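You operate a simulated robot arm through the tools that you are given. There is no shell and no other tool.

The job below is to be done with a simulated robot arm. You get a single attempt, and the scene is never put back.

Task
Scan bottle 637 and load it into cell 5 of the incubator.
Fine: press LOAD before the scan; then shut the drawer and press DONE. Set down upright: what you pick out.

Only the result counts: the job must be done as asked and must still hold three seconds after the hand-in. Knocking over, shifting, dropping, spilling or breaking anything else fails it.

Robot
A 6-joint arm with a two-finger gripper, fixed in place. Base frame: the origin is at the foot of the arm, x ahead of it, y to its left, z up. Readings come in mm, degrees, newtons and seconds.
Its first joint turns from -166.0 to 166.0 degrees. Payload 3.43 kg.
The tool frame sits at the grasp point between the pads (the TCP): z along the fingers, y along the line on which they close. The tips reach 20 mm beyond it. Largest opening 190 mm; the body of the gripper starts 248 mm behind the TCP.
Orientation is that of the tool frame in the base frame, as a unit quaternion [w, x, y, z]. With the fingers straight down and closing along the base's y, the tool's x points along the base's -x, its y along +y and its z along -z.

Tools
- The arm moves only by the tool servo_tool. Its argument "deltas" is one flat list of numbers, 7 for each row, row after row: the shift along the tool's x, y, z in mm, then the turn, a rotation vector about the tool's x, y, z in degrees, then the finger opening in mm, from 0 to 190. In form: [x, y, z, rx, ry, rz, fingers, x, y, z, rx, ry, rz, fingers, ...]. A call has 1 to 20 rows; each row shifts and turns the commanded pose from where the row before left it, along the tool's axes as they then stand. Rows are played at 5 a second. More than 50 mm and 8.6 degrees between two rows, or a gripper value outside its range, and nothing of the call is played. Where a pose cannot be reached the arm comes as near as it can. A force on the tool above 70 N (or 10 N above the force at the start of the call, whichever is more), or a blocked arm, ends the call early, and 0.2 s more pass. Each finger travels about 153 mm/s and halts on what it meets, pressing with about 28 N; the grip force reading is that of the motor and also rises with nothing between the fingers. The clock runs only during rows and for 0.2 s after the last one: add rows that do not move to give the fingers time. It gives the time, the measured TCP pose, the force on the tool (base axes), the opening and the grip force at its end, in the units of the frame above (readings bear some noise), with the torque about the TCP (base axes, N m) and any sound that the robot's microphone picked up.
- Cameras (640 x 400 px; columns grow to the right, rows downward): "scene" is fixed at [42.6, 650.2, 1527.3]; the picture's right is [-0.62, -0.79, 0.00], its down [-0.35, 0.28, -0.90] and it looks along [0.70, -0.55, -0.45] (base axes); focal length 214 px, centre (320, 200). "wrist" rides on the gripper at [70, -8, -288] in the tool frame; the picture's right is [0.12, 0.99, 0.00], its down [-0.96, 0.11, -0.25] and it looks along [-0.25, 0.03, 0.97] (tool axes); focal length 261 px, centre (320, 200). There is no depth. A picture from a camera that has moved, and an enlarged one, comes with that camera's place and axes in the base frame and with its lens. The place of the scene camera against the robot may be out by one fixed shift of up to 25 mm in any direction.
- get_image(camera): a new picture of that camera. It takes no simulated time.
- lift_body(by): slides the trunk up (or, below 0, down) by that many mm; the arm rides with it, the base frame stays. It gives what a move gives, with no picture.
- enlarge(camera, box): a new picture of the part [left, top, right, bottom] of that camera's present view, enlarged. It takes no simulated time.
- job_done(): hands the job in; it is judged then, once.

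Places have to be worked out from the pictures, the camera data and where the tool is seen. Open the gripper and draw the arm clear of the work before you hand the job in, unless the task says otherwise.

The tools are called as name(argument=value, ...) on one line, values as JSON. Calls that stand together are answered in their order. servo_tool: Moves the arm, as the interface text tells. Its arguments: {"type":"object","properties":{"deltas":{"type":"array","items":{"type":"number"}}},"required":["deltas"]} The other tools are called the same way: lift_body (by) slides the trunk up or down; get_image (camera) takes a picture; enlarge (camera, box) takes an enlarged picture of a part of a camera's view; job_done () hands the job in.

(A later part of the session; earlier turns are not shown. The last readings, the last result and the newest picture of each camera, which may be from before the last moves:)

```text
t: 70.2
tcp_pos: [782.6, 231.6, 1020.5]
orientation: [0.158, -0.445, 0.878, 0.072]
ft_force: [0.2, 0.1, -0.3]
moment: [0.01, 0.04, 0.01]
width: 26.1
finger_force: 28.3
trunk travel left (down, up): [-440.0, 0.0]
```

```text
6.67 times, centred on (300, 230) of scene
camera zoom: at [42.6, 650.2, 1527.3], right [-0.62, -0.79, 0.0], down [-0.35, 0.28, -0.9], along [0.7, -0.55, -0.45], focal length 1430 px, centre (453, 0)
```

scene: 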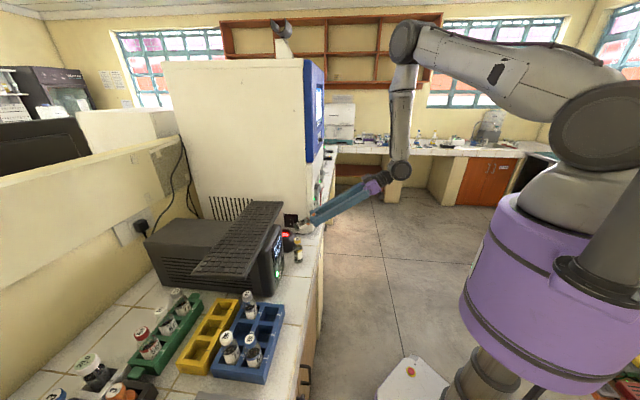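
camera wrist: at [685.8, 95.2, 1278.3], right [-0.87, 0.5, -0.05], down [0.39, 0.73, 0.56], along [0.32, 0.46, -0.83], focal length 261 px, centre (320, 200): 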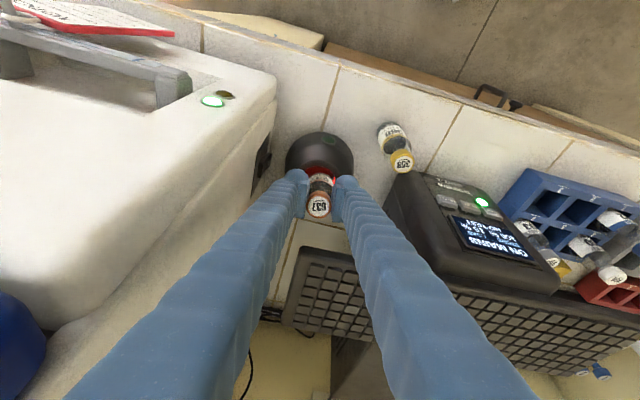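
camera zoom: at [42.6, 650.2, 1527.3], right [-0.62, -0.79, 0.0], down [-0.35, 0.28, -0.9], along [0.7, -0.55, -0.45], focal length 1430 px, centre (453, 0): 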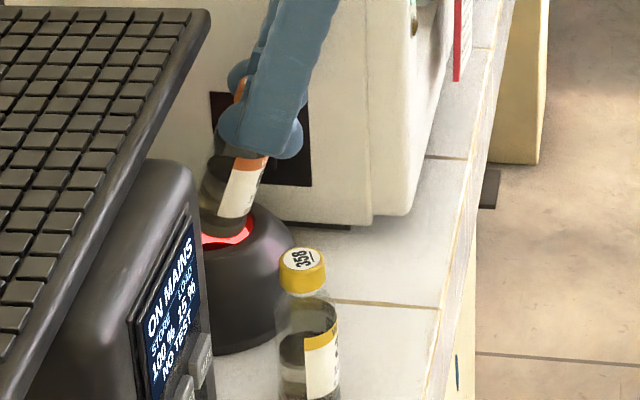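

servo_tool(deltas=[1.7, 0.6, 4.7, 0, 0, 0, 24, 1.7, 0.6, 4.7, 0, 0, 0, 24, 0, 0, 0, 0, 0, 0, 24, 0, 0, 0, 0, 0, 0, 24])

enlarge(camera="wrist", box=[270, 140, 370, 280])

enlarge(camera="scene", box=[270, 200, 330, 260])

```text
t: 71.2
tcp_pos: [782.1, 232.4, 1011.7]
orientation: [0.158, -0.446, 0.878, 0.072]
ft_force: [0.1, 0.7, -0.7]
moment: [0.03, -0.04, -0.01]
width: 25.8
finger_force: 27.9
trunk travel left (down, up): [-440.0, 0.0]
```

```text
2.86 times, centred on (320, 210) of wrist
camera zoom: at [688.4, 95.8, 1257.1], right [-0.87, 0.5, -0.05], down [0.39, 0.73, 0.56], along [0.32, 0.46, -0.83], focal length 745 px, centre (320, 171)
```

zoom: 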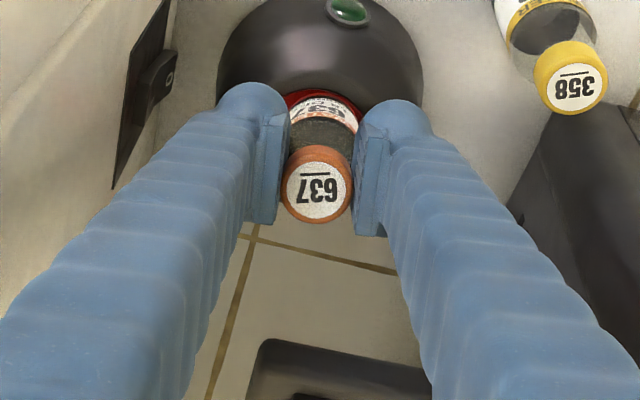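

```text
6.67 times, centred on (300, 230) of scene
camera zoom: at [42.6, 650.2, 1527.3], right [-0.62, -0.79, 0.0], down [-0.35, 0.28, -0.9], along [0.7, -0.55, -0.45], focal length 1430 px, centre (453, 0)
```

zoom: 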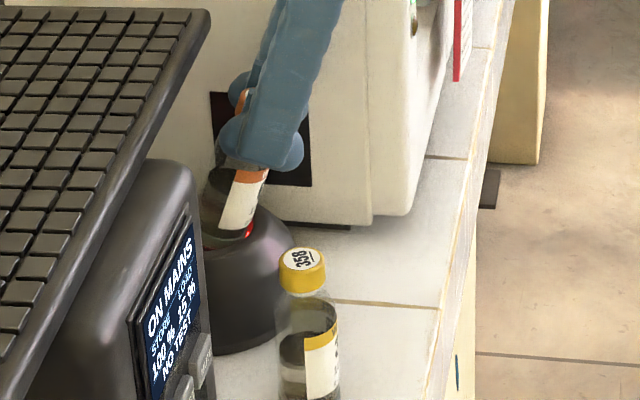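

servo_tool(deltas=[-0.5, 0, 5.4, 0, 0, 0, 24, 0.2, 0, 5, 0, 0, 0, 24, 0, 0, 0, 0, 0, 0, 24, 0, 0, 0, 0, 0, 0, 24])

enlarge(camera="wrist", box=[270, 140, 370, 280])

enlarge(camera="scene", box=[270, 200, 330, 260])

```text
t: 72.2
tcp_pos: [785.4, 236.1, 1001.2]
orientation: [0.157, -0.446, 0.878, 0.073]
ft_force: [-0.4, 0.2, -0.8]
moment: [-0.02, 0.04, 0.03]
width: 26.0
finger_force: 27.6
trunk travel left (down, up): [-440.0, 0.0]
```

```text
2.86 times, centred on (320, 210) of wrist
camera zoom: at [690.7, 99.1, 1247.1], right [-0.87, 0.5, -0.05], down [0.39, 0.73, 0.56], along [0.32, 0.46, -0.83], focal length 745 px, centre (320, 171)
```

zoom: 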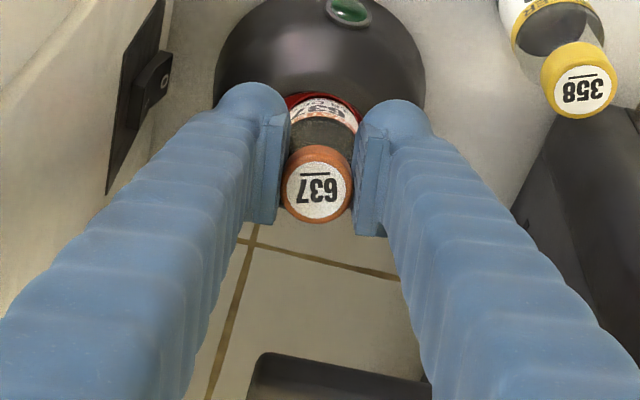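

```text
6.67 times, centred on (300, 230) of scene
camera zoom: at [42.6, 650.2, 1527.3], right [-0.62, -0.79, 0.0], down [-0.35, 0.28, -0.9], along [0.7, -0.55, -0.45], focal length 1430 px, centre (453, 0)
```

zoom: 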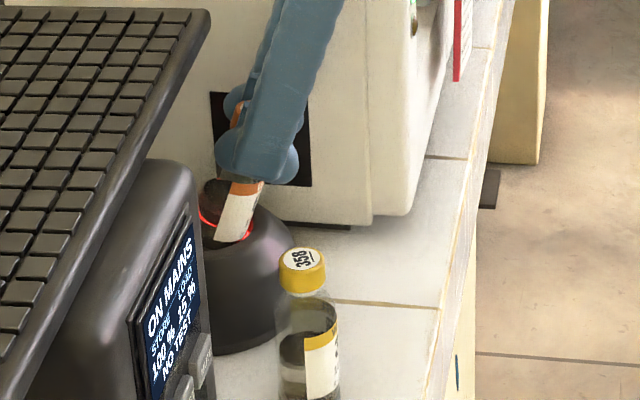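

The base is going into the cup without contact. I continue lowering a few more millimetres.

servo_tool(deltas=[0.5, 0, 4.5, 0, 0, 0, 24, 0.5, 0, 4.5, 0, 0, 0, 24, 0, 0, 0, 0, 0, 0, 24, 0, 0, 0, 0, 0, 0, 24])

enlarge(camera="wrist", box=[270, 140, 370, 280])

enlarge(camera="scene", box=[270, 200, 330, 260])

```text
t: 73.2
tcp_pos: [787.5, 237.1, 990.9]
orientation: [0.158, -0.446, 0.878, 0.071]
ft_force: [1.3, 1.3, 0.8]
moment: [0.11, -0.13, -0.04]
width: 25.7
finger_force: 27.9
trunk travel left (down, up): [-440.0, 0.0]
```

```text
2.86 times, centred on (320, 210) of wrist
camera zoom: at [692.8, 100.6, 1238.2], right [-0.87, 0.5, -0.05], down [0.39, 0.73, 0.56], along [0.32, 0.46, -0.83], focal length 745 px, centre (320, 171)
```

zoom: 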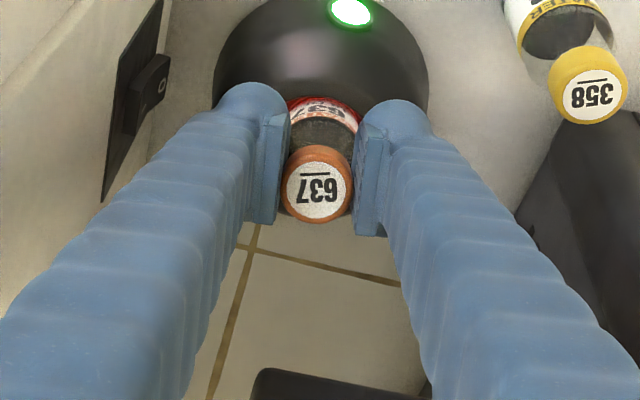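

```text
6.67 times, centred on (300, 230) of scene
camera zoom: at [42.6, 650.2, 1527.3], right [-0.62, -0.79, 0.0], down [-0.35, 0.28, -0.9], along [0.7, -0.55, -0.45], focal length 1430 px, centre (453, 0)
```

zoom: 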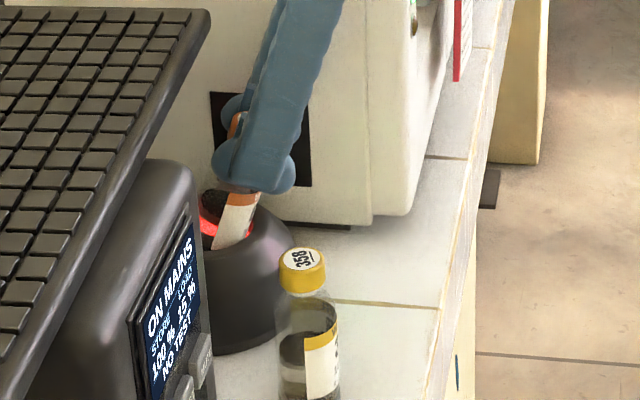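

The scanner's LED lit bright green – the bottle was read. I lift it back out along the same path and retreat in front of the scanner.

servo_tool(deltas=[-0.5, 0, -4.5, 0, 0, 0, 24, -0.5, 0, -4.5, 0, 0, 0, 24, 0.3, 0, -10.4, 0, 0, 0, 24, -3.4, -1.2, -9.4, 0, 0, 0, 24, -4.1, -0.2, -11.2, 0, 0, 0, 24, 0, 0, 0, 0, 0, 0, 24, 16.1, -0.8, -5.8, 0, 0, 0, 24, 32.2, -1.6, -11.6, 0, 0, 0, 24, 32.2, -1.6, -11.6, 0, 0, 0, 24, 0, 0, 0, 0, 0, 0, 24])

get_image(camera="wrist")

enlarge(camera="scene", box=[260, 190, 360, 270])

```text
t: 75.4
tcp_pos: [736.0, 160.9, 1034.0]
orientation: [0.157, -0.446, 0.878, 0.072]
ft_force: [0.8, 0.1, -0.4]
moment: [-0.02, 0.06, 0.01]
width: 26.1
finger_force: 27.9
trunk travel left (down, up): [-440.0, 0.0]
```

```text
taken
camera wrist: at [642.7, 23.4, 1279.7], right [-0.87, 0.5, -0.05], down [0.39, 0.73, 0.56], along [0.32, 0.46, -0.83], focal length 261 px, centre (320, 200)
```

wrist: 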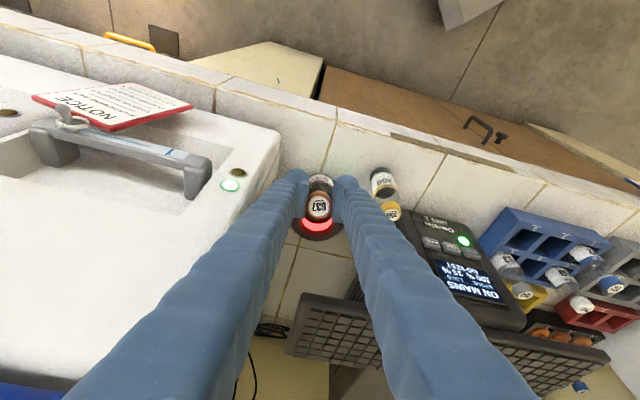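

```text
5.00 times, centred on (310, 230) of scene
camera zoom: at [42.6, 650.2, 1527.3], right [-0.62, -0.79, 0.0], down [-0.35, 0.28, -0.9], along [0.7, -0.55, -0.45], focal length 1072 px, centre (370, 50)
```

zoom: 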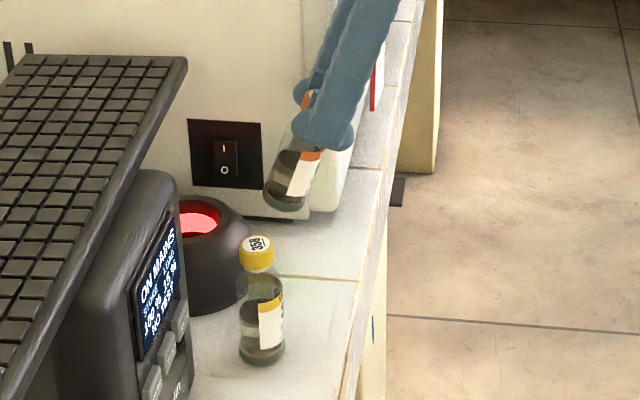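

Scan done. To open the drawer I first need to set the bottle down; the wrist must return to its other branch, so I retrace the known path: tilt back to horizontal in front of the scanner.

servo_tool(deltas=[27, -0.4, 21.7, 0, 0, 0, 24, 0, 0, 0, 0, -7, 0, 24, 0, 0, 0, 0, -7.5, 0, 24, 0, 0, 0, 0, -7.5, 0, 24, 0, 0, 0, 0, -7.5, 0, 24, 0, 0, 0, 0, -7.5, 0, 24, 0, 0, 0, 0, -7.5, 0, 24, 0, 0, 0, 0, -7.5, 0, 24, 0, 0, 0, 0, -7.5, 0, 24, 0, 0, 0, 0, -7.5, 0, 24, 0, 0, 0, 0, 0, 0, 24])

```text
t: 77.8
tcp_pos: [726.3, 146.0, 1002.3]
orientation: [0.617, -0.332, 0.644, 0.307]
ft_force: [0.3, -0.2, -1.0]
moment: [-0.02, 0.03, 0.0]
width: 26.0
finger_force: 28.3
trunk travel left (down, up): [-440.0, 0.0]
```

servo_tool(deltas=[9.7, 11.8, -46.4, 0, 0, 0, 24, 9.7, 11.8, -46.4, 0, 0, 0, 24, 9.7, 11.8, -46.4, 0, 0, 0, 24, 8.8, -39.2, -16, 0, 0, 0, 24, 8.8, -39.2, -16, 0, 0, 0, 24, 8.8, -39.2, -16, 0, 0, 0, 24, 8.8, -39.2, -16, 0, 0, 0, 24, 8.8, -39.2, -16, 0, 0, 0, 24, 8.8, -39.2, -16, 0, 0, 0, 24, 8.8, -39.2, -16, 0, 0, 0, 24, 0, 0, 0, 0, 0, 0, 24])

get_image(camera="wrist")

enlarge(camera="wrist", box=[140, 110, 400, 270])

enlarge(camera="wrist", box=[220, 300, 380, 400])

```text
t: 80.2
tcp_pos: [766.1, -203.0, 928.3]
orientation: [0.616, -0.332, 0.645, 0.307]
ft_force: [-0.3, -0.6, -0.7]
moment: [-0.02, 0.02, 0.0]
width: 25.9
finger_force: 28.1
trunk travel left (down, up): [-440.0, 0.0]
```

```text
taken
camera wrist: at [600.6, -444.8, 872.8], right [-0.8, 0.58, -0.13], down [-0.22, -0.08, 0.97], along [0.55, 0.81, 0.19], focal length 261 px, centre (320, 200)
```

wrist: 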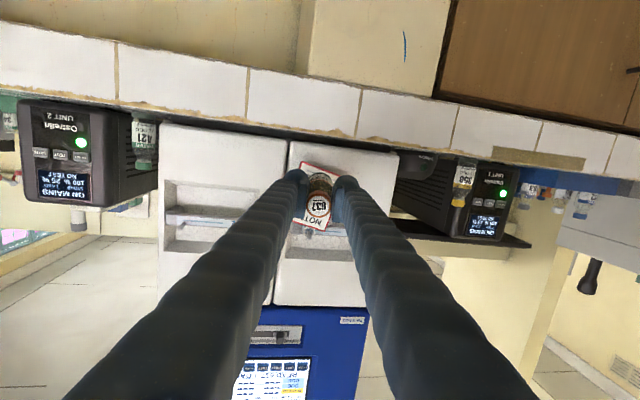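

```text
2.46 times, centred on (270, 190) of wrist
camera zoom: at [600.6, -444.8, 872.8], right [-0.8, 0.58, -0.13], down [-0.22, -0.08, 0.97], along [0.55, 0.81, 0.19], focal length 642 px, centre (443, 225)
```

zoom: 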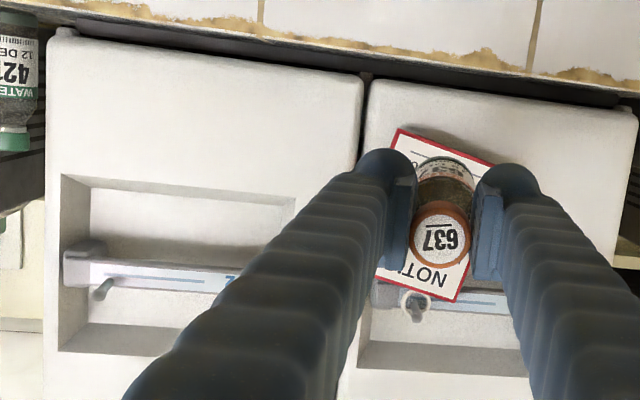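

```text
4.00 times, centred on (300, 350) of wrist
camera zoom: at [600.6, -444.8, 872.8], right [-0.8, 0.58, -0.13], down [-0.22, -0.08, 0.97], along [0.55, 0.81, 0.19], focal length 1043 px, centre (400, -400)
```

zoom: 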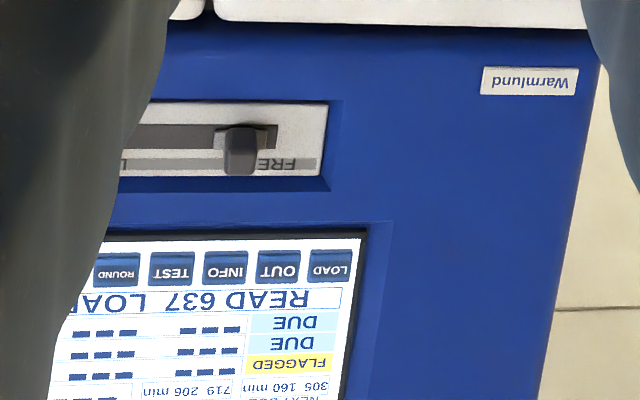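

The display shows "READ 637 LOAD…", so the scan registered. I yaw the tool back into the arm's plane here, in free space.

servo_tool(deltas=[0, -1.6, 9.9, 7.99, 0.05, 0.45, 24, 0, -0.2, 10, 7.99, 0.05, 0.45, 24, 0, 1.2, 9.9, 7.99, 0.05, 0.45, 24, 0, 2.6, 9.7, 7.99, 0.05, 0.45, 24, 0, 3.9, 9.2, 7.99, 0.05, 0.45, 24, 0, 5.1, 8.6, 7.99, 0.05, 0.45, 24, 0, 6.3, 7.8, 7.99, 0.05, 0.45, 24, 0, 7.3, 6.8, 7.99, 0.05, 0.45, 24, 0, 0, 0, 0, 0, 0, 24])

```text
t: 82.2
tcp_pos: [828.8, -146.9, 924.4]
orientation: [0.686, 0.064, 0.722, -0.065]
ft_force: [0.3, -0.1, -1.1]
moment: [0.0, 0.02, -0.11]
width: 27.0
finger_force: 28.3
trunk travel left (down, up): [-440.0, 0.0]
```

servo_tool(deltas=[0, 0, 0, 0, 7.5, 0, 24, 0, 0, 0, 0, 7.5, 0, 24, 0, 0, 0, 0, 7.5, 0, 24, 0, 0, 0, 0, 7.5, 0, 24, 0, 0, 0, 0, 7.5, 0, 24, 0, 0, 0, 0, 7.5, 0, 24, 0, 0, 0, 0, 0, 0, 24])

```text
t: 83.8
tcp_pos: [826.4, -145.9, 923.1]
orientation: [0.356, 0.084, 0.93, -0.036]
ft_force: [0.6, -0.3, -1.9]
moment: [0.06, 0.03, -0.01]
width: 27.2
finger_force: 27.8
trunk travel left (down, up): [-440.0, 0.0]
```

servo_tool(deltas=[0, 0, 0, 0, 7, 0, 24, 0, 0, 0, 0, 7, 0, 24, 0, 0, 0, 0, 7, 0, 24, 0, 0, 0, 0, 7, 0, 24, 0, 0, 0, 0, 7, 0, 24, 0, 0, 0, 0, 7, 0, 24, 0, 0, 0, 0, 0, 0, 24])

get_image(camera="scene")

```text
t: 85.4
tcp_pos: [825.2, -145.6, 926.2]
orientation: [0.001, 0.09, 0.996, -0.003]
ft_force: [-0.4, -0.5, -1.0]
moment: [0.01, -0.01, 0.0]
width: 27.2
finger_force: 27.9
trunk travel left (down, up): [-440.0, 0.0]
```

```text
taken
```

scene: 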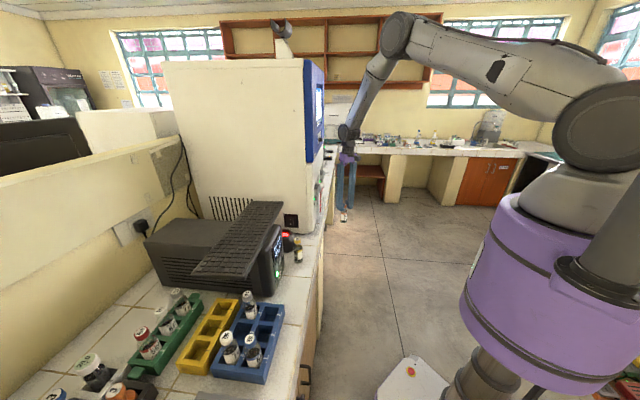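

The wrist is back in the vertical posture with the bottle upright. I turn the tool to the counter's direction and raise, then carry the bottle left to a free spot of counter in front of the UPS.

servo_tool(deltas=[0, 0, -18, 0, 0, -7.9, 24, 0, 0, -18, 0, 0, -7.9, 24, 0, 0, -18, 0, 0, -7.9, 24, 0, 0, -18, 0, 0, -7.9, 24, 0, 0, -18, 0, 0, -7.9, 24, 0, 0, -18, 0, 0, -7.9, 24, 0, 0, -18, 0, 0, -7.9, 24, 0, 0, 0, 0, 0, 0, 24])

get_image(camera="wrist")

```text
t: 87.2
tcp_pos: [825.5, -145.0, 1050.3]
orientation: [0.0, -0.384, 0.923, -0.003]
ft_force: [1.0, 0.3, -1.6]
moment: [-0.04, 0.01, 0.02]
width: 27.1
finger_force: 28.0
trunk travel left (down, up): [-440.0, 0.0]
```

```text
taken
camera wrist: at [780.7, -200.9, 1336.7], right [-0.79, 0.62, -0.01], down [0.6, 0.76, 0.24], along [0.15, 0.19, -0.97], focal length 261 px, centre (320, 200)
```

wrist: 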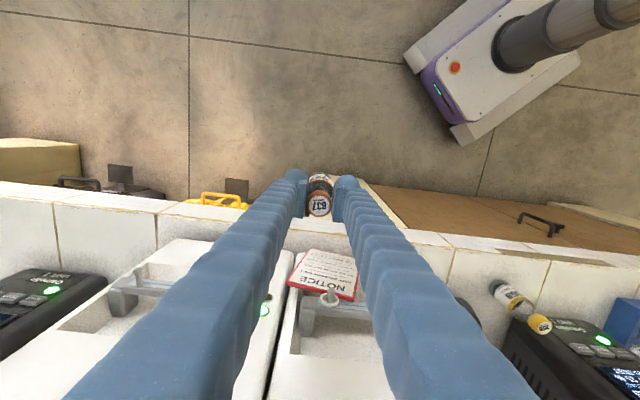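

servo_tool(deltas=[-6.7, 47.7, 0, 0, 0, 0, 24, -6.7, 47.7, 0, 0, 0, 0, 24, -6.7, 47.7, 0, 0, 0, 0, 24, -6.7, 47.7, 0, 0, 0, 0, 24, -6.7, 47.7, 0, 0, 0, 0, 24, -6.7, 47.7, 0, 0, 0, 0, 24, -21.8, 42, 0, 0, 0, 0, 24, -21.8, 42, 0, 0, 0, 0, 24, -21.8, 42, 0, 0, 0, 0, 24, -21.8, 42, 0, 0, 0, 0, 24, -21.8, 42, 0, 0, 0, 0, 24, 0, 0, 0, 0, 0, 0, 24])

get_image(camera="wrist")

enlarge(camera="scene", box=[230, 190, 330, 320])

```text
t: 89.8
tcp_pos: [581.5, 313.2, 1044.7]
orientation: [0.0, -0.382, 0.924, -0.004]
ft_force: [0.0, 0.2, -1.1]
moment: [0.04, 0.03, 0.0]
width: 27.4
finger_force: 27.7
trunk travel left (down, up): [-440.0, 0.0]
```

```text
taken
camera wrist: at [536.1, 256.4, 1333.1], right [-0.79, 0.62, -0.01], down [0.6, 0.76, 0.24], along [0.16, 0.19, -0.97], focal length 261 px, centre (320, 200)
```

wrist: 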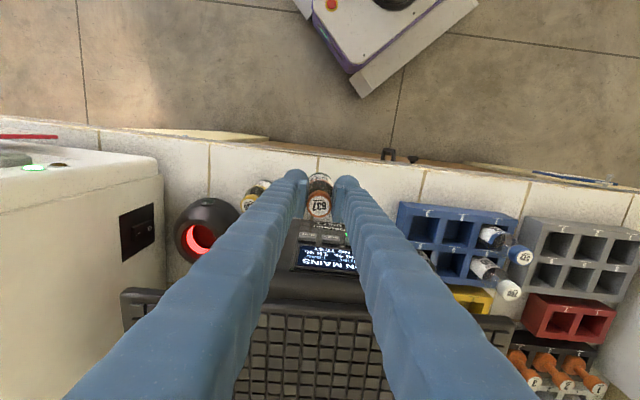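

```text
3.08 times, centred on (280, 255) of scene
camera zoom: at [42.6, 650.2, 1527.3], right [-0.62, -0.79, 0.0], down [-0.35, 0.28, -0.9], along [0.7, -0.55, -0.45], focal length 660 px, centre (443, 31)
```

zoom: 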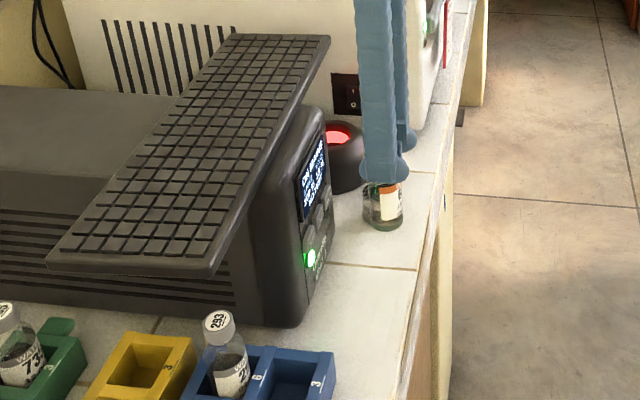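

enlarge(camera="wrist", box=[260, 140, 400, 280])

```text
2.86 times, centred on (330, 210) of wrist
camera zoom: at [536.1, 256.4, 1333.1], right [-0.79, 0.62, -0.01], down [0.6, 0.76, 0.24], along [0.16, 0.19, -0.97], focal length 745 px, centre (291, 171)
```

zoom: 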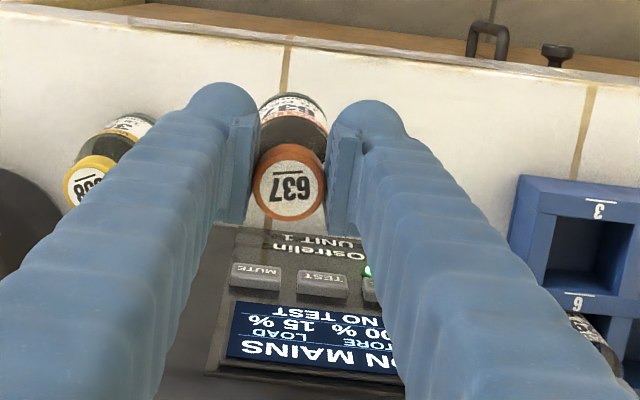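

Clear of UPS and bottle 358. I lower the bottle toward the counter, first 75 mm, then in small steps until contact.

servo_tool(deltas=[0, 0, 40, 0, 0, 0, 24, 0, 0, 35, 0, 0, 0, 24, 0, 0, 0, 0, 0, 0, 24])

enlarge(camera="scene", box=[250, 200, 330, 290])

```text
t: 90.6
tcp_pos: [578.9, 311.8, 970.4]
orientation: [0.0, -0.382, 0.924, -0.004]
ft_force: [-0.3, 0.0, -1.0]
moment: [-0.02, 0.04, -0.02]
width: 27.3
finger_force: 27.8
trunk travel left (down, up): [-440.0, 0.0]
```

```text
4.44 times, centred on (290, 245) of scene
camera zoom: at [42.6, 650.2, 1527.3], right [-0.62, -0.79, 0.0], down [-0.35, 0.28, -0.9], along [0.7, -0.55, -0.45], focal length 953 px, centre (453, 0)
```

zoom: 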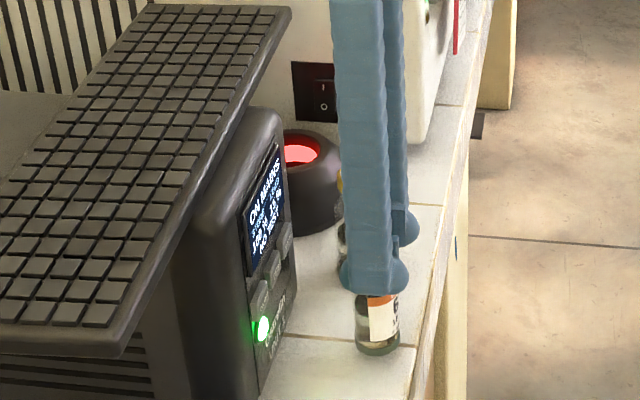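

servo_tool(deltas=[0, 0, 4, 0, 0, 0, 24, 0, 0, 4, 0, 0, 0, 24, 0, 0, 3, 0, 0, 0, 24, 0, 0, 0, 0, 0, 0, 24])

servo_tool(deltas=[0, 0, 2.5, 0, 0, 0, 24, 0, 0, 2.5, 0, 0, 0, 24, 0, 0, 0, 0, 0, 0, 24])

servo_tool(deltas=[0, 0, 2.5, 0, 0, 0, 24, 0, 0, 2.5, 0, 0, 0, 24, 0, 0, 0, 0, 0, 0, 24])

```text
t: 91.6
tcp_pos: [579.1, 309.5, 961.5]
orientation: [0.0, -0.382, 0.924, -0.004]
ft_force: [-0.4, -1.9, 14.1]
moment: [0.09, -0.09, -0.01]
width: 27.0
finger_force: 27.7
trunk travel left (down, up): [-440.0, 0.0]
```

```text
t: 92.4
tcp_pos: [578.5, 309.6, 958.5]
orientation: [0.002, -0.382, 0.924, -0.003]
ft_force: [1.9, -4.0, 35.5]
moment: [0.1, -0.46, -0.04]
width: 25.9
finger_force: 27.9
trunk travel left (down, up): [-440.0, 0.0]
```

```text
t: 93.2
tcp_pos: [578.9, 310.4, 952.5]
orientation: [0.002, -0.382, 0.924, -0.003]
ft_force: [6.0, -4.5, 56.3]
moment: [0.27, -0.54, -0.05]
width: 28.3
finger_force: 27.9
trunk travel left (down, up): [-440.0, 0.0]
```

The base touched the counter at TCP z≈962 and I pressed a bit further than needed. I relieve the force by raising 4 mm and then open the gripper.

servo_tool(deltas=[0, 0, -4, 0, 0, 0, 24, 0, 0, -2, 0, 0, 0, 24, 0, 0, 0, 0, 0, 0, 24])

```text
t: 94.0
tcp_pos: [576.8, 311.3, 955.1]
orientation: [-0.001, -0.382, 0.924, -0.003]
ft_force: [0.0, -0.6, -1.0]
moment: [-0.02, 0.05, 0.01]
width: 28.2
finger_force: 28.3
trunk travel left (down, up): [-440.0, 0.0]
```

servo_tool(deltas=[0, 0, 1.5, 0, 0, 0, 24, 0, 0, 1, 0, 0, 0, 24, 0, 0, 0, 0, 0, 0, 24])

enlarge(camera="wrist", box=[260, 140, 400, 280])

enlarge(camera="scene", box=[270, 220, 330, 290])

```text
t: 94.8
tcp_pos: [579.4, 309.5, 953.4]
orientation: [0.0, -0.382, 0.924, -0.004]
ft_force: [0.4, 0.6, -1.1]
moment: [-0.02, -0.01, 0.03]
width: 28.0
finger_force: 28.0
trunk travel left (down, up): [-440.0, 0.0]
```

```text
2.86 times, centred on (330, 210) of wrist
camera zoom: at [534.4, 255.6, 1241.7], right [-0.79, 0.62, -0.01], down [0.6, 0.76, 0.24], along [0.16, 0.19, -0.97], focal length 745 px, centre (291, 171)
```

zoom: 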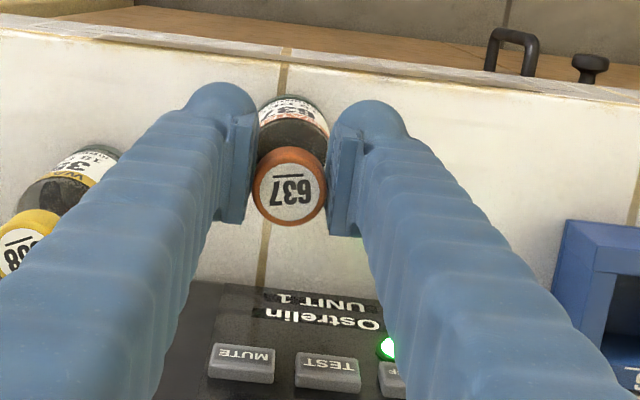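

```text
5.71 times, centred on (300, 255) of scene
camera zoom: at [42.6, 650.2, 1527.3], right [-0.62, -0.79, 0.0], down [-0.35, 0.28, -0.9], along [0.7, -0.55, -0.45], focal length 1226 px, centre (434, -114)
```

zoom: 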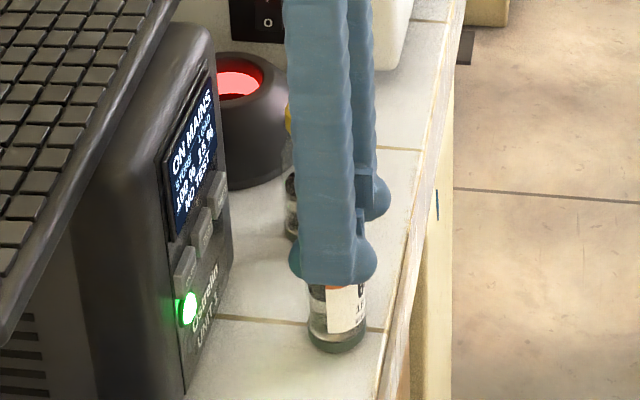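

servo_tool(deltas=[0, 0, 1, 0, 0, 0, 24, 0, 0, 0, 0, 0, 0, 24])

```text
t: 95.4
tcp_pos: [580.5, 311.5, 952.7]
orientation: [0.001, -0.383, 0.924, -0.004]
ft_force: [-0.3, -0.9, 6.3]
moment: [0.08, 0.06, 0.0]
width: 28.3
finger_force: 28.4
trunk travel left (down, up): [-440.0, 0.0]
```

Now the base rests on the counter (6 N). I open the gripper and check that the bottle stands.

servo_tool(deltas=[0, 0, 0, 0, 0, 0, 34, 0, 0, 0, 0, 0, 0, 45, 0, 0, 0, 0, 0, 0, 64, 0, 0, 0, 0, 0, 0, 64])

enlarge(camera="wrist", box=[260, 140, 400, 280])

enlarge(camera="scene", box=[270, 220, 330, 290])

```text
t: 96.4
tcp_pos: [580.7, 311.1, 953.6]
orientation: [0.0, -0.382, 0.924, -0.004]
ft_force: [-0.3, -0.4, -0.2]
moment: [0.0, 0.02, -0.04]
width: 64.0
finger_force: 0.0
trunk travel left (down, up): [-440.0, 0.0]
```

```text
2.86 times, centred on (330, 210) of wrist
camera zoom: at [534.7, 255.5, 1240.8], right [-0.79, 0.62, -0.01], down [0.6, 0.76, 0.24], along [0.16, 0.19, -0.97], focal length 745 px, centre (291, 171)
```

zoom: 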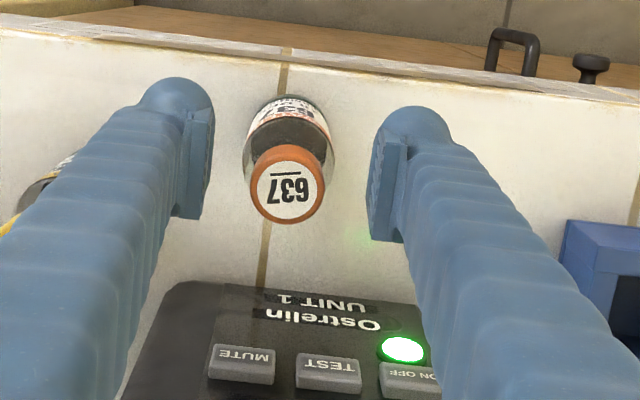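

```text
5.71 times, centred on (300, 255) of scene
camera zoom: at [42.6, 650.2, 1527.3], right [-0.62, -0.79, 0.0], down [-0.35, 0.28, -0.9], along [0.7, -0.55, -0.45], focal length 1226 px, centre (434, -114)
```

zoom: 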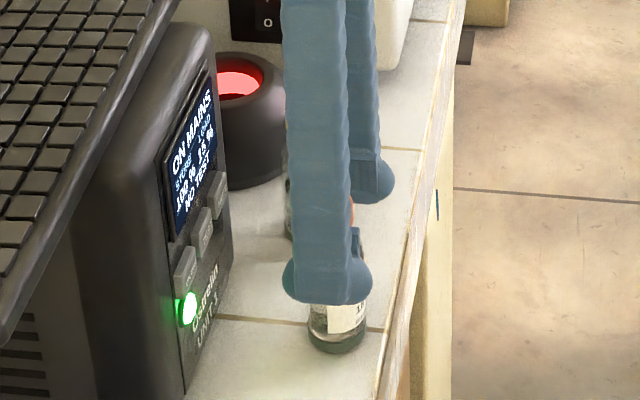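

Bottle 637 stands upright on the counter at about n=640, s=191 (x≈588, y≈317). I raise the gripper and go in front of the incubator to study the drawer handles.

servo_tool(deltas=[0, 0, -20, 0, 0, 0, 64, 0, 0, -40, 0, 0, 0, 64, 0, 0, -40, 0, 0, 0, 64, 0, 0, -40, 0, 0, 0, 64, 22, -42, 0, 0, 0, 0, 64, 22, -42, 0, 0, 0, 0, 64, 22, -42, 0, 0, 0, 0, 64, 22, -42, 0, 0, 0, 0, 64, 22, -42, 0, 0, 0, 0, 64, 10, -40, 0, 0, 0, 0, 100, 10, -40, 0, 0, 0, 0, 130, 10, -40, 0, 0, 0, 0, 150, 10, -40, 0, 0, 0, 0, 150, 10, -40, 0, 0, 0, 0, 150, 0, 0, 0, 0, 0, 0, 150])

get_image(camera="wrist")

enlarge(camera="scene", box=[250, 200, 350, 300])

```text
t: 99.6
tcp_pos: [754.5, -93.6, 1097.2]
orientation: [0.0, -0.383, 0.924, -0.004]
ft_force: [0.5, 0.0, -0.3]
moment: [-0.07, -0.06, 0.0]
width: 150.1
finger_force: 0.0
trunk travel left (down, up): [-440.0, 0.0]
```

```text
taken
camera wrist: at [709.8, -147.5, 1383.9], right [-0.79, 0.62, -0.01], down [0.6, 0.76, 0.24], along [0.16, 0.19, -0.97], focal length 261 px, centre (320, 200)
```

wrist: 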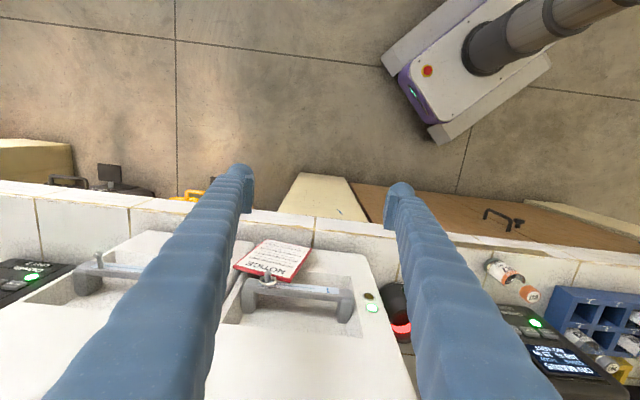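

```text
4.00 times, centred on (300, 250) of scene
camera zoom: at [42.6, 650.2, 1527.3], right [-0.62, -0.79, 0.0], down [-0.35, 0.28, -0.9], along [0.7, -0.55, -0.45], focal length 858 px, centre (400, 0)
```

zoom: 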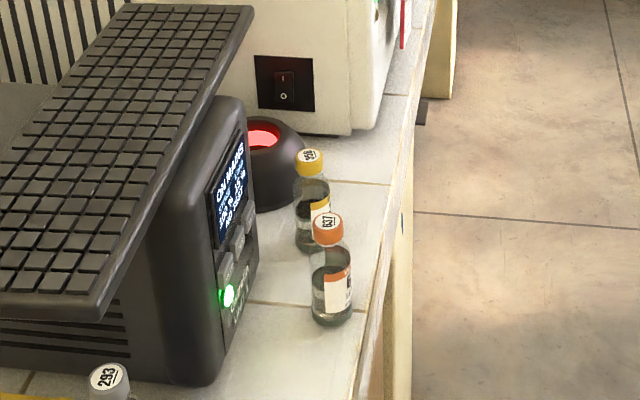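

enlarge(camera="wrist", box=[200, 220, 400, 340])

```text
3.20 times, centred on (300, 280) of wrist
camera zoom: at [709.8, -147.5, 1383.9], right [-0.79, 0.62, -0.01], down [0.6, 0.76, 0.24], along [0.16, 0.19, -0.97], focal length 834 px, centre (384, -56)
```

zoom: 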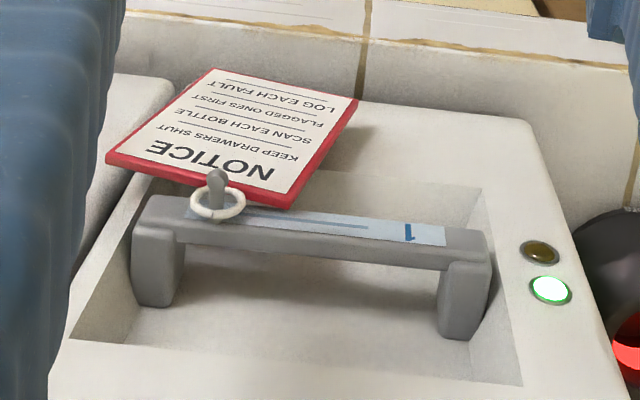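

I triangulate drawer 1's handle bar: front face at n≈618, s≈534–690, z≈1045, with the tag hanging over s≈600–717. Before opening I want to read the full message on the screen, so I rise and tilt the camera toward the panel.

servo_tool(deltas=[0, 0, -50, 0, 0, 0, 170, 0, 0, -50, 0, 0, 0, 190, 0, 0, -50, 0, 0, 0, 190, 0, 0, -50, 0, 0, 0, 190, 0, -10, 0, 0, -7.5, 0, 190, 0, -10, 0, 0, -7.5, 0, 190, 0, -10, 0, 0, -7.5, 0, 190, 0, -10, 0, 0, -7.5, 0, 190, 0, -10, 0, 0, -7.5, 0, 190, 0, 0, 0, 0, 0, 0, 190])

get_image(camera="wrist")

```text
t: 101.8
tcp_pos: [791.6, -126.0, 1297.3]
orientation: [0.297, -0.363, 0.875, 0.119]
ft_force: [-0.1, -0.7, 0.1]
moment: [-0.01, 0.03, 0.02]
width: 190.0
finger_force: 0.2
trunk travel left (down, up): [-440.0, 0.0]
```

```text
taken
camera wrist: at [633.4, -295.5, 1482.6], right [-0.77, 0.63, -0.08], down [0.35, 0.52, 0.78], along [0.54, 0.57, -0.62], focal length 261 px, centre (320, 200)
```

wrist: 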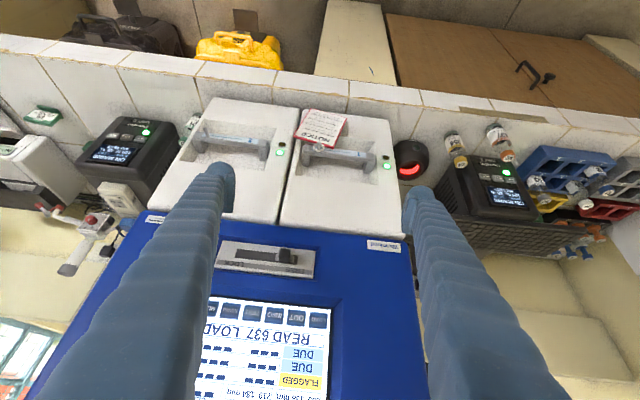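

enlarge(camera="wrist", box=[190, 280, 340, 400])

enlarge(camera="wrist", box=[150, 90, 420, 240])

```text
3.33 times, centred on (265, 340) of wrist
camera zoom: at [633.4, -295.5, 1482.6], right [-0.77, 0.63, -0.08], down [0.35, 0.52, 0.78], along [0.54, 0.57, -0.62], focal length 869 px, centre (503, -267)
```

zoom: 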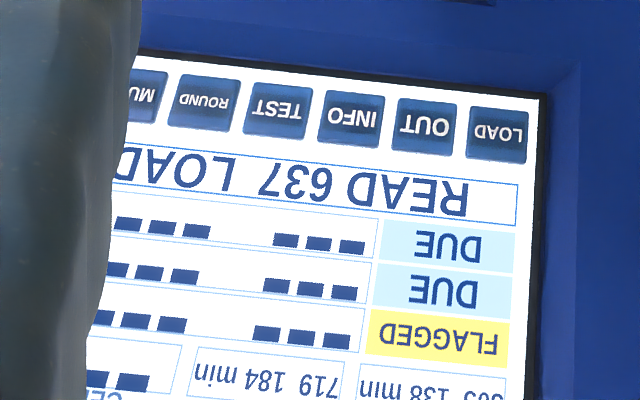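

```text
2.37 times, centred on (285, 165) of wrist
camera zoom: at [633.4, -295.5, 1482.6], right [-0.77, 0.63, -0.08], down [0.35, 0.52, 0.78], along [0.54, 0.57, -0.62], focal length 618 px, centre (403, 283)
```

zoom: 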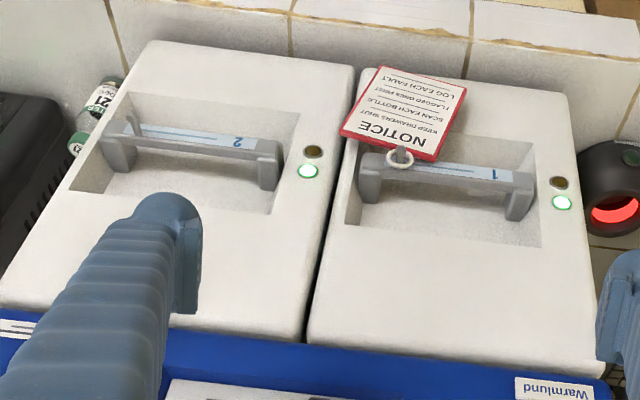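

servo_tool(deltas=[0, -45, 0, 0, 0, 0, 190, 0, -45, 0, 0, 0, 0, 190, 0, 0, 0, 0, 0, 0, 190])

enlarge(camera="wrist", box=[190, 260, 400, 400])

get_image(camera="wrist")

```text
t: 102.6
tcp_pos: [856.5, -191.0, 1298.4]
orientation: [0.298, -0.364, 0.874, 0.12]
ft_force: [-0.2, -0.5, -0.7]
moment: [-0.01, -0.02, 0.0]
width: 189.9
finger_force: 0.1
trunk travel left (down, up): [-440.0, 0.0]
```

```text
2.86 times, centred on (295, 330) of wrist
camera zoom: at [696.7, -360.2, 1483.8], right [-0.77, 0.63, -0.08], down [0.35, 0.52, 0.78], along [0.54, 0.57, -0.62], focal length 745 px, centre (391, -171)
```

zoom: 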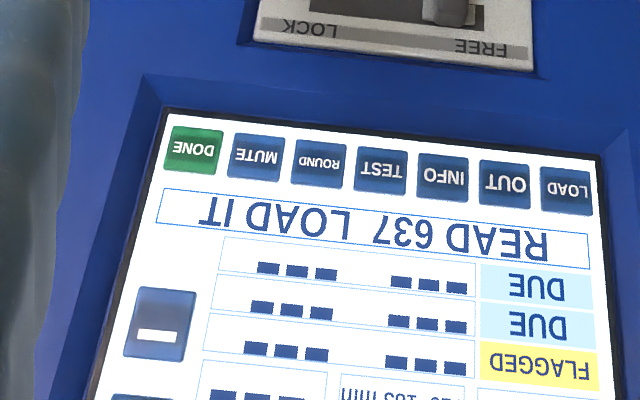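

```text
taken
camera wrist: at [696.7, -360.2, 1483.8], right [-0.77, 0.63, -0.08], down [0.35, 0.52, 0.78], along [0.54, 0.57, -0.62], focal length 261 px, centre (320, 200)
```

wrist: 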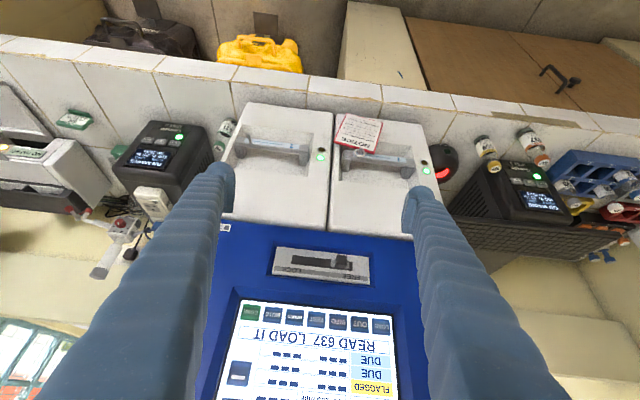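

The message is "READ 637 LOAD IT". Next the drawer: I roll the gripper 90° so its fingers close in a vertical plane, to pinch drawer 1's handle bar from above-behind and below-front at ~38° tilt.

servo_tool(deltas=[0, 0, 0, 0, 0, 7.5, 150, 0, 0, 0, 0, 0, 7.5, 110, 0, 0, 0, 0, 0, 7.5, 80, 0, 0, 0, 0, 0, 7.5, 60, 0, 0, 0, 0, 0, 7.5, 60, 0, 0, 0, 0, 0, 7.5, 60, 0, 0, 0, 0, 0, 7.5, 60, 0, 0, 0, 0, 0, 7.5, 60, 0, 0, 0, 0, 0, 7.5, 60, 0, 0, 0, 0, 0, 7.5, 60, 0, 0, 0, 0, 0, 7.5, 60, 0, 0, 0, 0, 0, 7.5, 60, 0, 0, 0, 0, 0, 0, 60])

get_image(camera="wrist")

```text
t: 105.4
tcp_pos: [855.1, -190.1, 1296.8]
orientation: [0.124, 0.361, 0.876, 0.294]
ft_force: [0.2, -0.6, 0.1]
moment: [0.02, 0.02, -0.01]
width: 60.0
finger_force: 0.0
trunk travel left (down, up): [-440.0, 0.0]
```

```text
taken
camera wrist: at [675.3, -268.1, 1520.7], right [0.47, 0.64, 0.6], down [0.64, -0.72, 0.27], along [0.61, 0.26, -0.75], focal length 261 px, centre (320, 200)
```

wrist: 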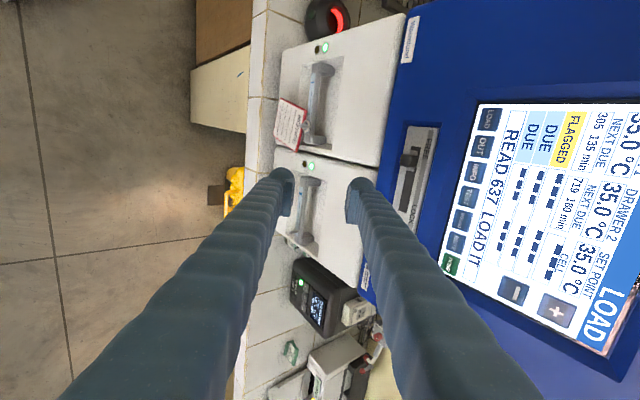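

servo_tool(deltas=[26.6, -4.5, 28.5, 0, 0, 0, 60, 26.6, -4.5, 28.5, 0, 0, 0, 60, 26.6, -4.5, 28.5, 0, 0, 0, 60, 26.6, -4.5, 28.5, 0, 0, 0, 60, 26.6, -4.5, 28.5, 0, 0, 0, 60, 26.6, -4.5, 28.5, 0, 0, 0, 60, 0, 0, 0, 0, 0, 0, 60])

get_image(camera="wrist")

enlarge(camera="wrist", box=[240, 120, 420, 260])

enlarge(camera="scene", box=[290, 120, 370, 230])

```text
t: 107.0
tcp_pos: [801.5, -21.6, 1144.5]
orientation: [0.125, 0.36, 0.876, 0.295]
ft_force: [-0.9, -0.6, -0.2]
moment: [-0.04, 0.03, -0.05]
width: 60.0
finger_force: 0.0
trunk travel left (down, up): [-440.0, 0.0]
```

```text
taken
camera wrist: at [621.0, -99.5, 1366.2], right [0.47, 0.65, 0.6], down [0.64, -0.72, 0.27], along [0.61, 0.26, -0.75], focal length 261 px, centre (320, 200)
```

wrist: 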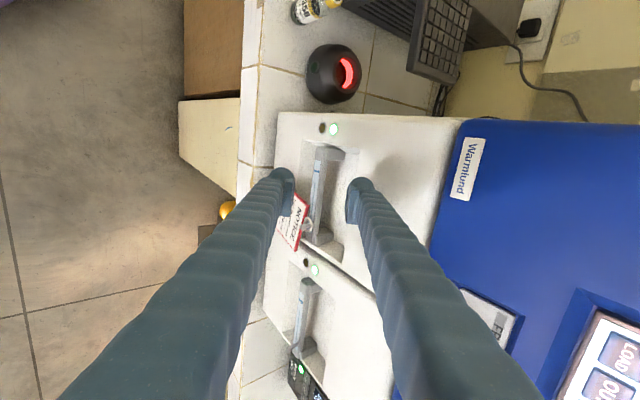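

```text
2.86 times, centred on (330, 190) of wrist
camera zoom: at [621.0, -99.5, 1366.2], right [0.47, 0.65, 0.6], down [0.64, -0.72, 0.27], along [0.61, 0.26, -0.75], focal length 745 px, centre (291, 229)
```

zoom: 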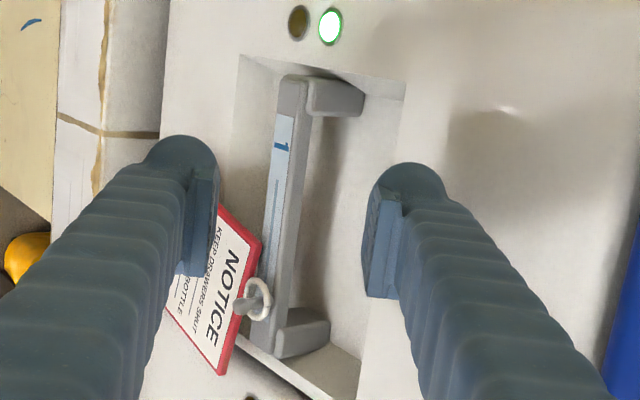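

```text
3.64 times, centred on (330, 175) of scene
camera zoom: at [42.6, 650.2, 1527.3], right [-0.62, -0.79, 0.0], down [-0.35, 0.28, -0.9], along [0.7, -0.55, -0.45], focal length 780 px, centre (284, 291)
```

zoom: 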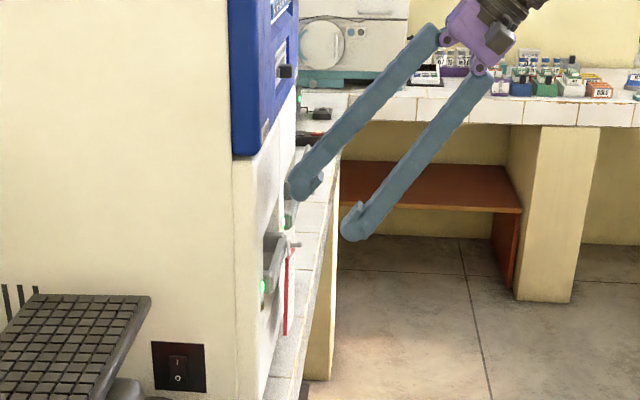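

The view from the side-mounted camera shows the bar between the fingers; the bar is about 10×20 mm (n 618–627, z 1032–1052). I narrow to 36 mm, shift 5.5 mm down-back, and advance along the tool axis to straddle the bar.

servo_tool(deltas=[0, -5.5, 0, 0, 0, 0, 36, 0, 0, 20, 0, 0, 0, 36, 0, 0, 25, 0, 0, 0, 36, 0, 0, 25, 0, 0, 0, 36, 0, 0, 0, 0, 0, 0, 36])

enlarge(camera="wrist", box=[240, 120, 400, 260])

enlarge(camera="scene", box=[300, 150, 360, 210])

```text
t: 108.2
tcp_pos: [826.9, 6.9, 1085.8]
orientation: [0.125, 0.361, 0.876, 0.295]
ft_force: [0.8, -0.1, 0.2]
moment: [-0.04, -0.01, -0.04]
width: 35.9
finger_force: 0.0
trunk travel left (down, up): [-440.0, 0.0]
```

```text
2.86 times, centred on (320, 190) of wrist
camera zoom: at [646.8, -71.1, 1308.1], right [0.47, 0.65, 0.6], down [0.64, -0.72, 0.27], along [0.61, 0.26, -0.75], focal length 745 px, centre (320, 229)
```

zoom: 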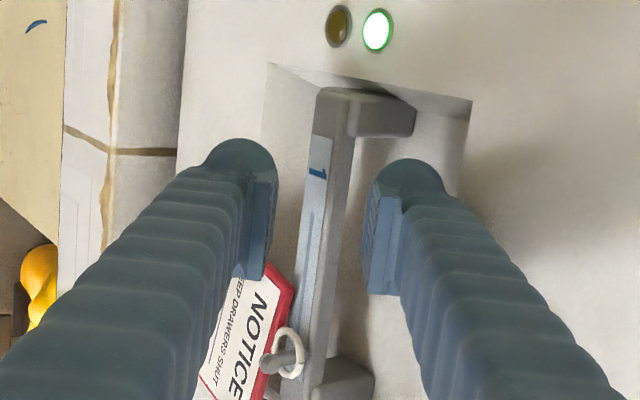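

```text
6.67 times, centred on (330, 180) of scene
camera zoom: at [42.6, 650.2, 1527.3], right [-0.62, -0.79, 0.0], down [-0.35, 0.28, -0.9], along [0.7, -0.55, -0.45], focal length 1430 px, centre (253, 333)
```

zoom: 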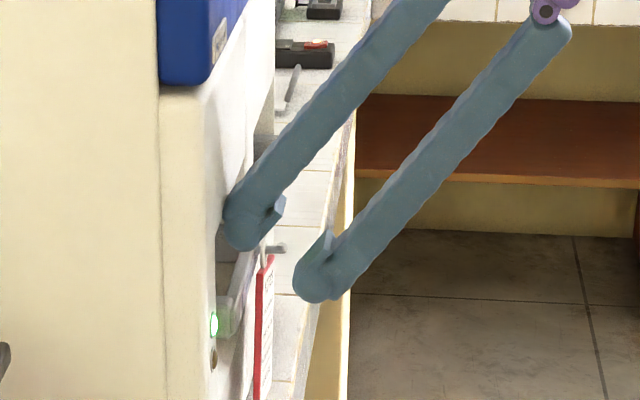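

Alignment is good (bar centred between the pads). I advance the remaining ~46 mm carefully.

servo_tool(deltas=[0, 0, 10, 0, 0, 0, 36, 0, 0, 10, 0, 0, 0, 36, 0, 0, 8, 0, 0, 0, 36, 0, 0, 0, 0, 0, 0, 36])

enlarge(camera="wrist", box=[240, 120, 400, 260])

enlarge(camera="scene", box=[300, 150, 360, 210])

```text
t: 109.2
tcp_pos: [840.4, 18.7, 1063.6]
orientation: [0.125, 0.362, 0.876, 0.294]
ft_force: [-0.5, 0.5, -0.3]
moment: [0.02, -0.01, -0.02]
width: 35.8
finger_force: 0.0
trunk travel left (down, up): [-440.0, 0.0]
```

```text
2.86 times, centred on (320, 190) of wrist
camera zoom: at [660.3, -59.7, 1286.2], right [0.47, 0.65, 0.6], down [0.64, -0.72, 0.27], along [0.61, 0.26, -0.75], focal length 745 px, centre (320, 229)
```

zoom: 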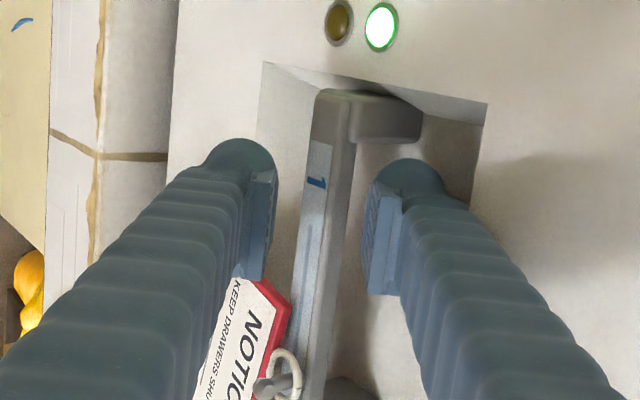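

```text
6.67 times, centred on (330, 180) of scene
camera zoom: at [42.6, 650.2, 1527.3], right [-0.62, -0.79, 0.0], down [-0.35, 0.28, -0.9], along [0.7, -0.55, -0.45], focal length 1430 px, centre (253, 333)
```

zoom: 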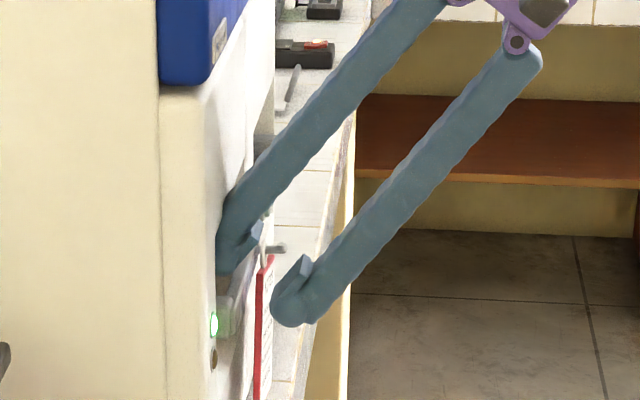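

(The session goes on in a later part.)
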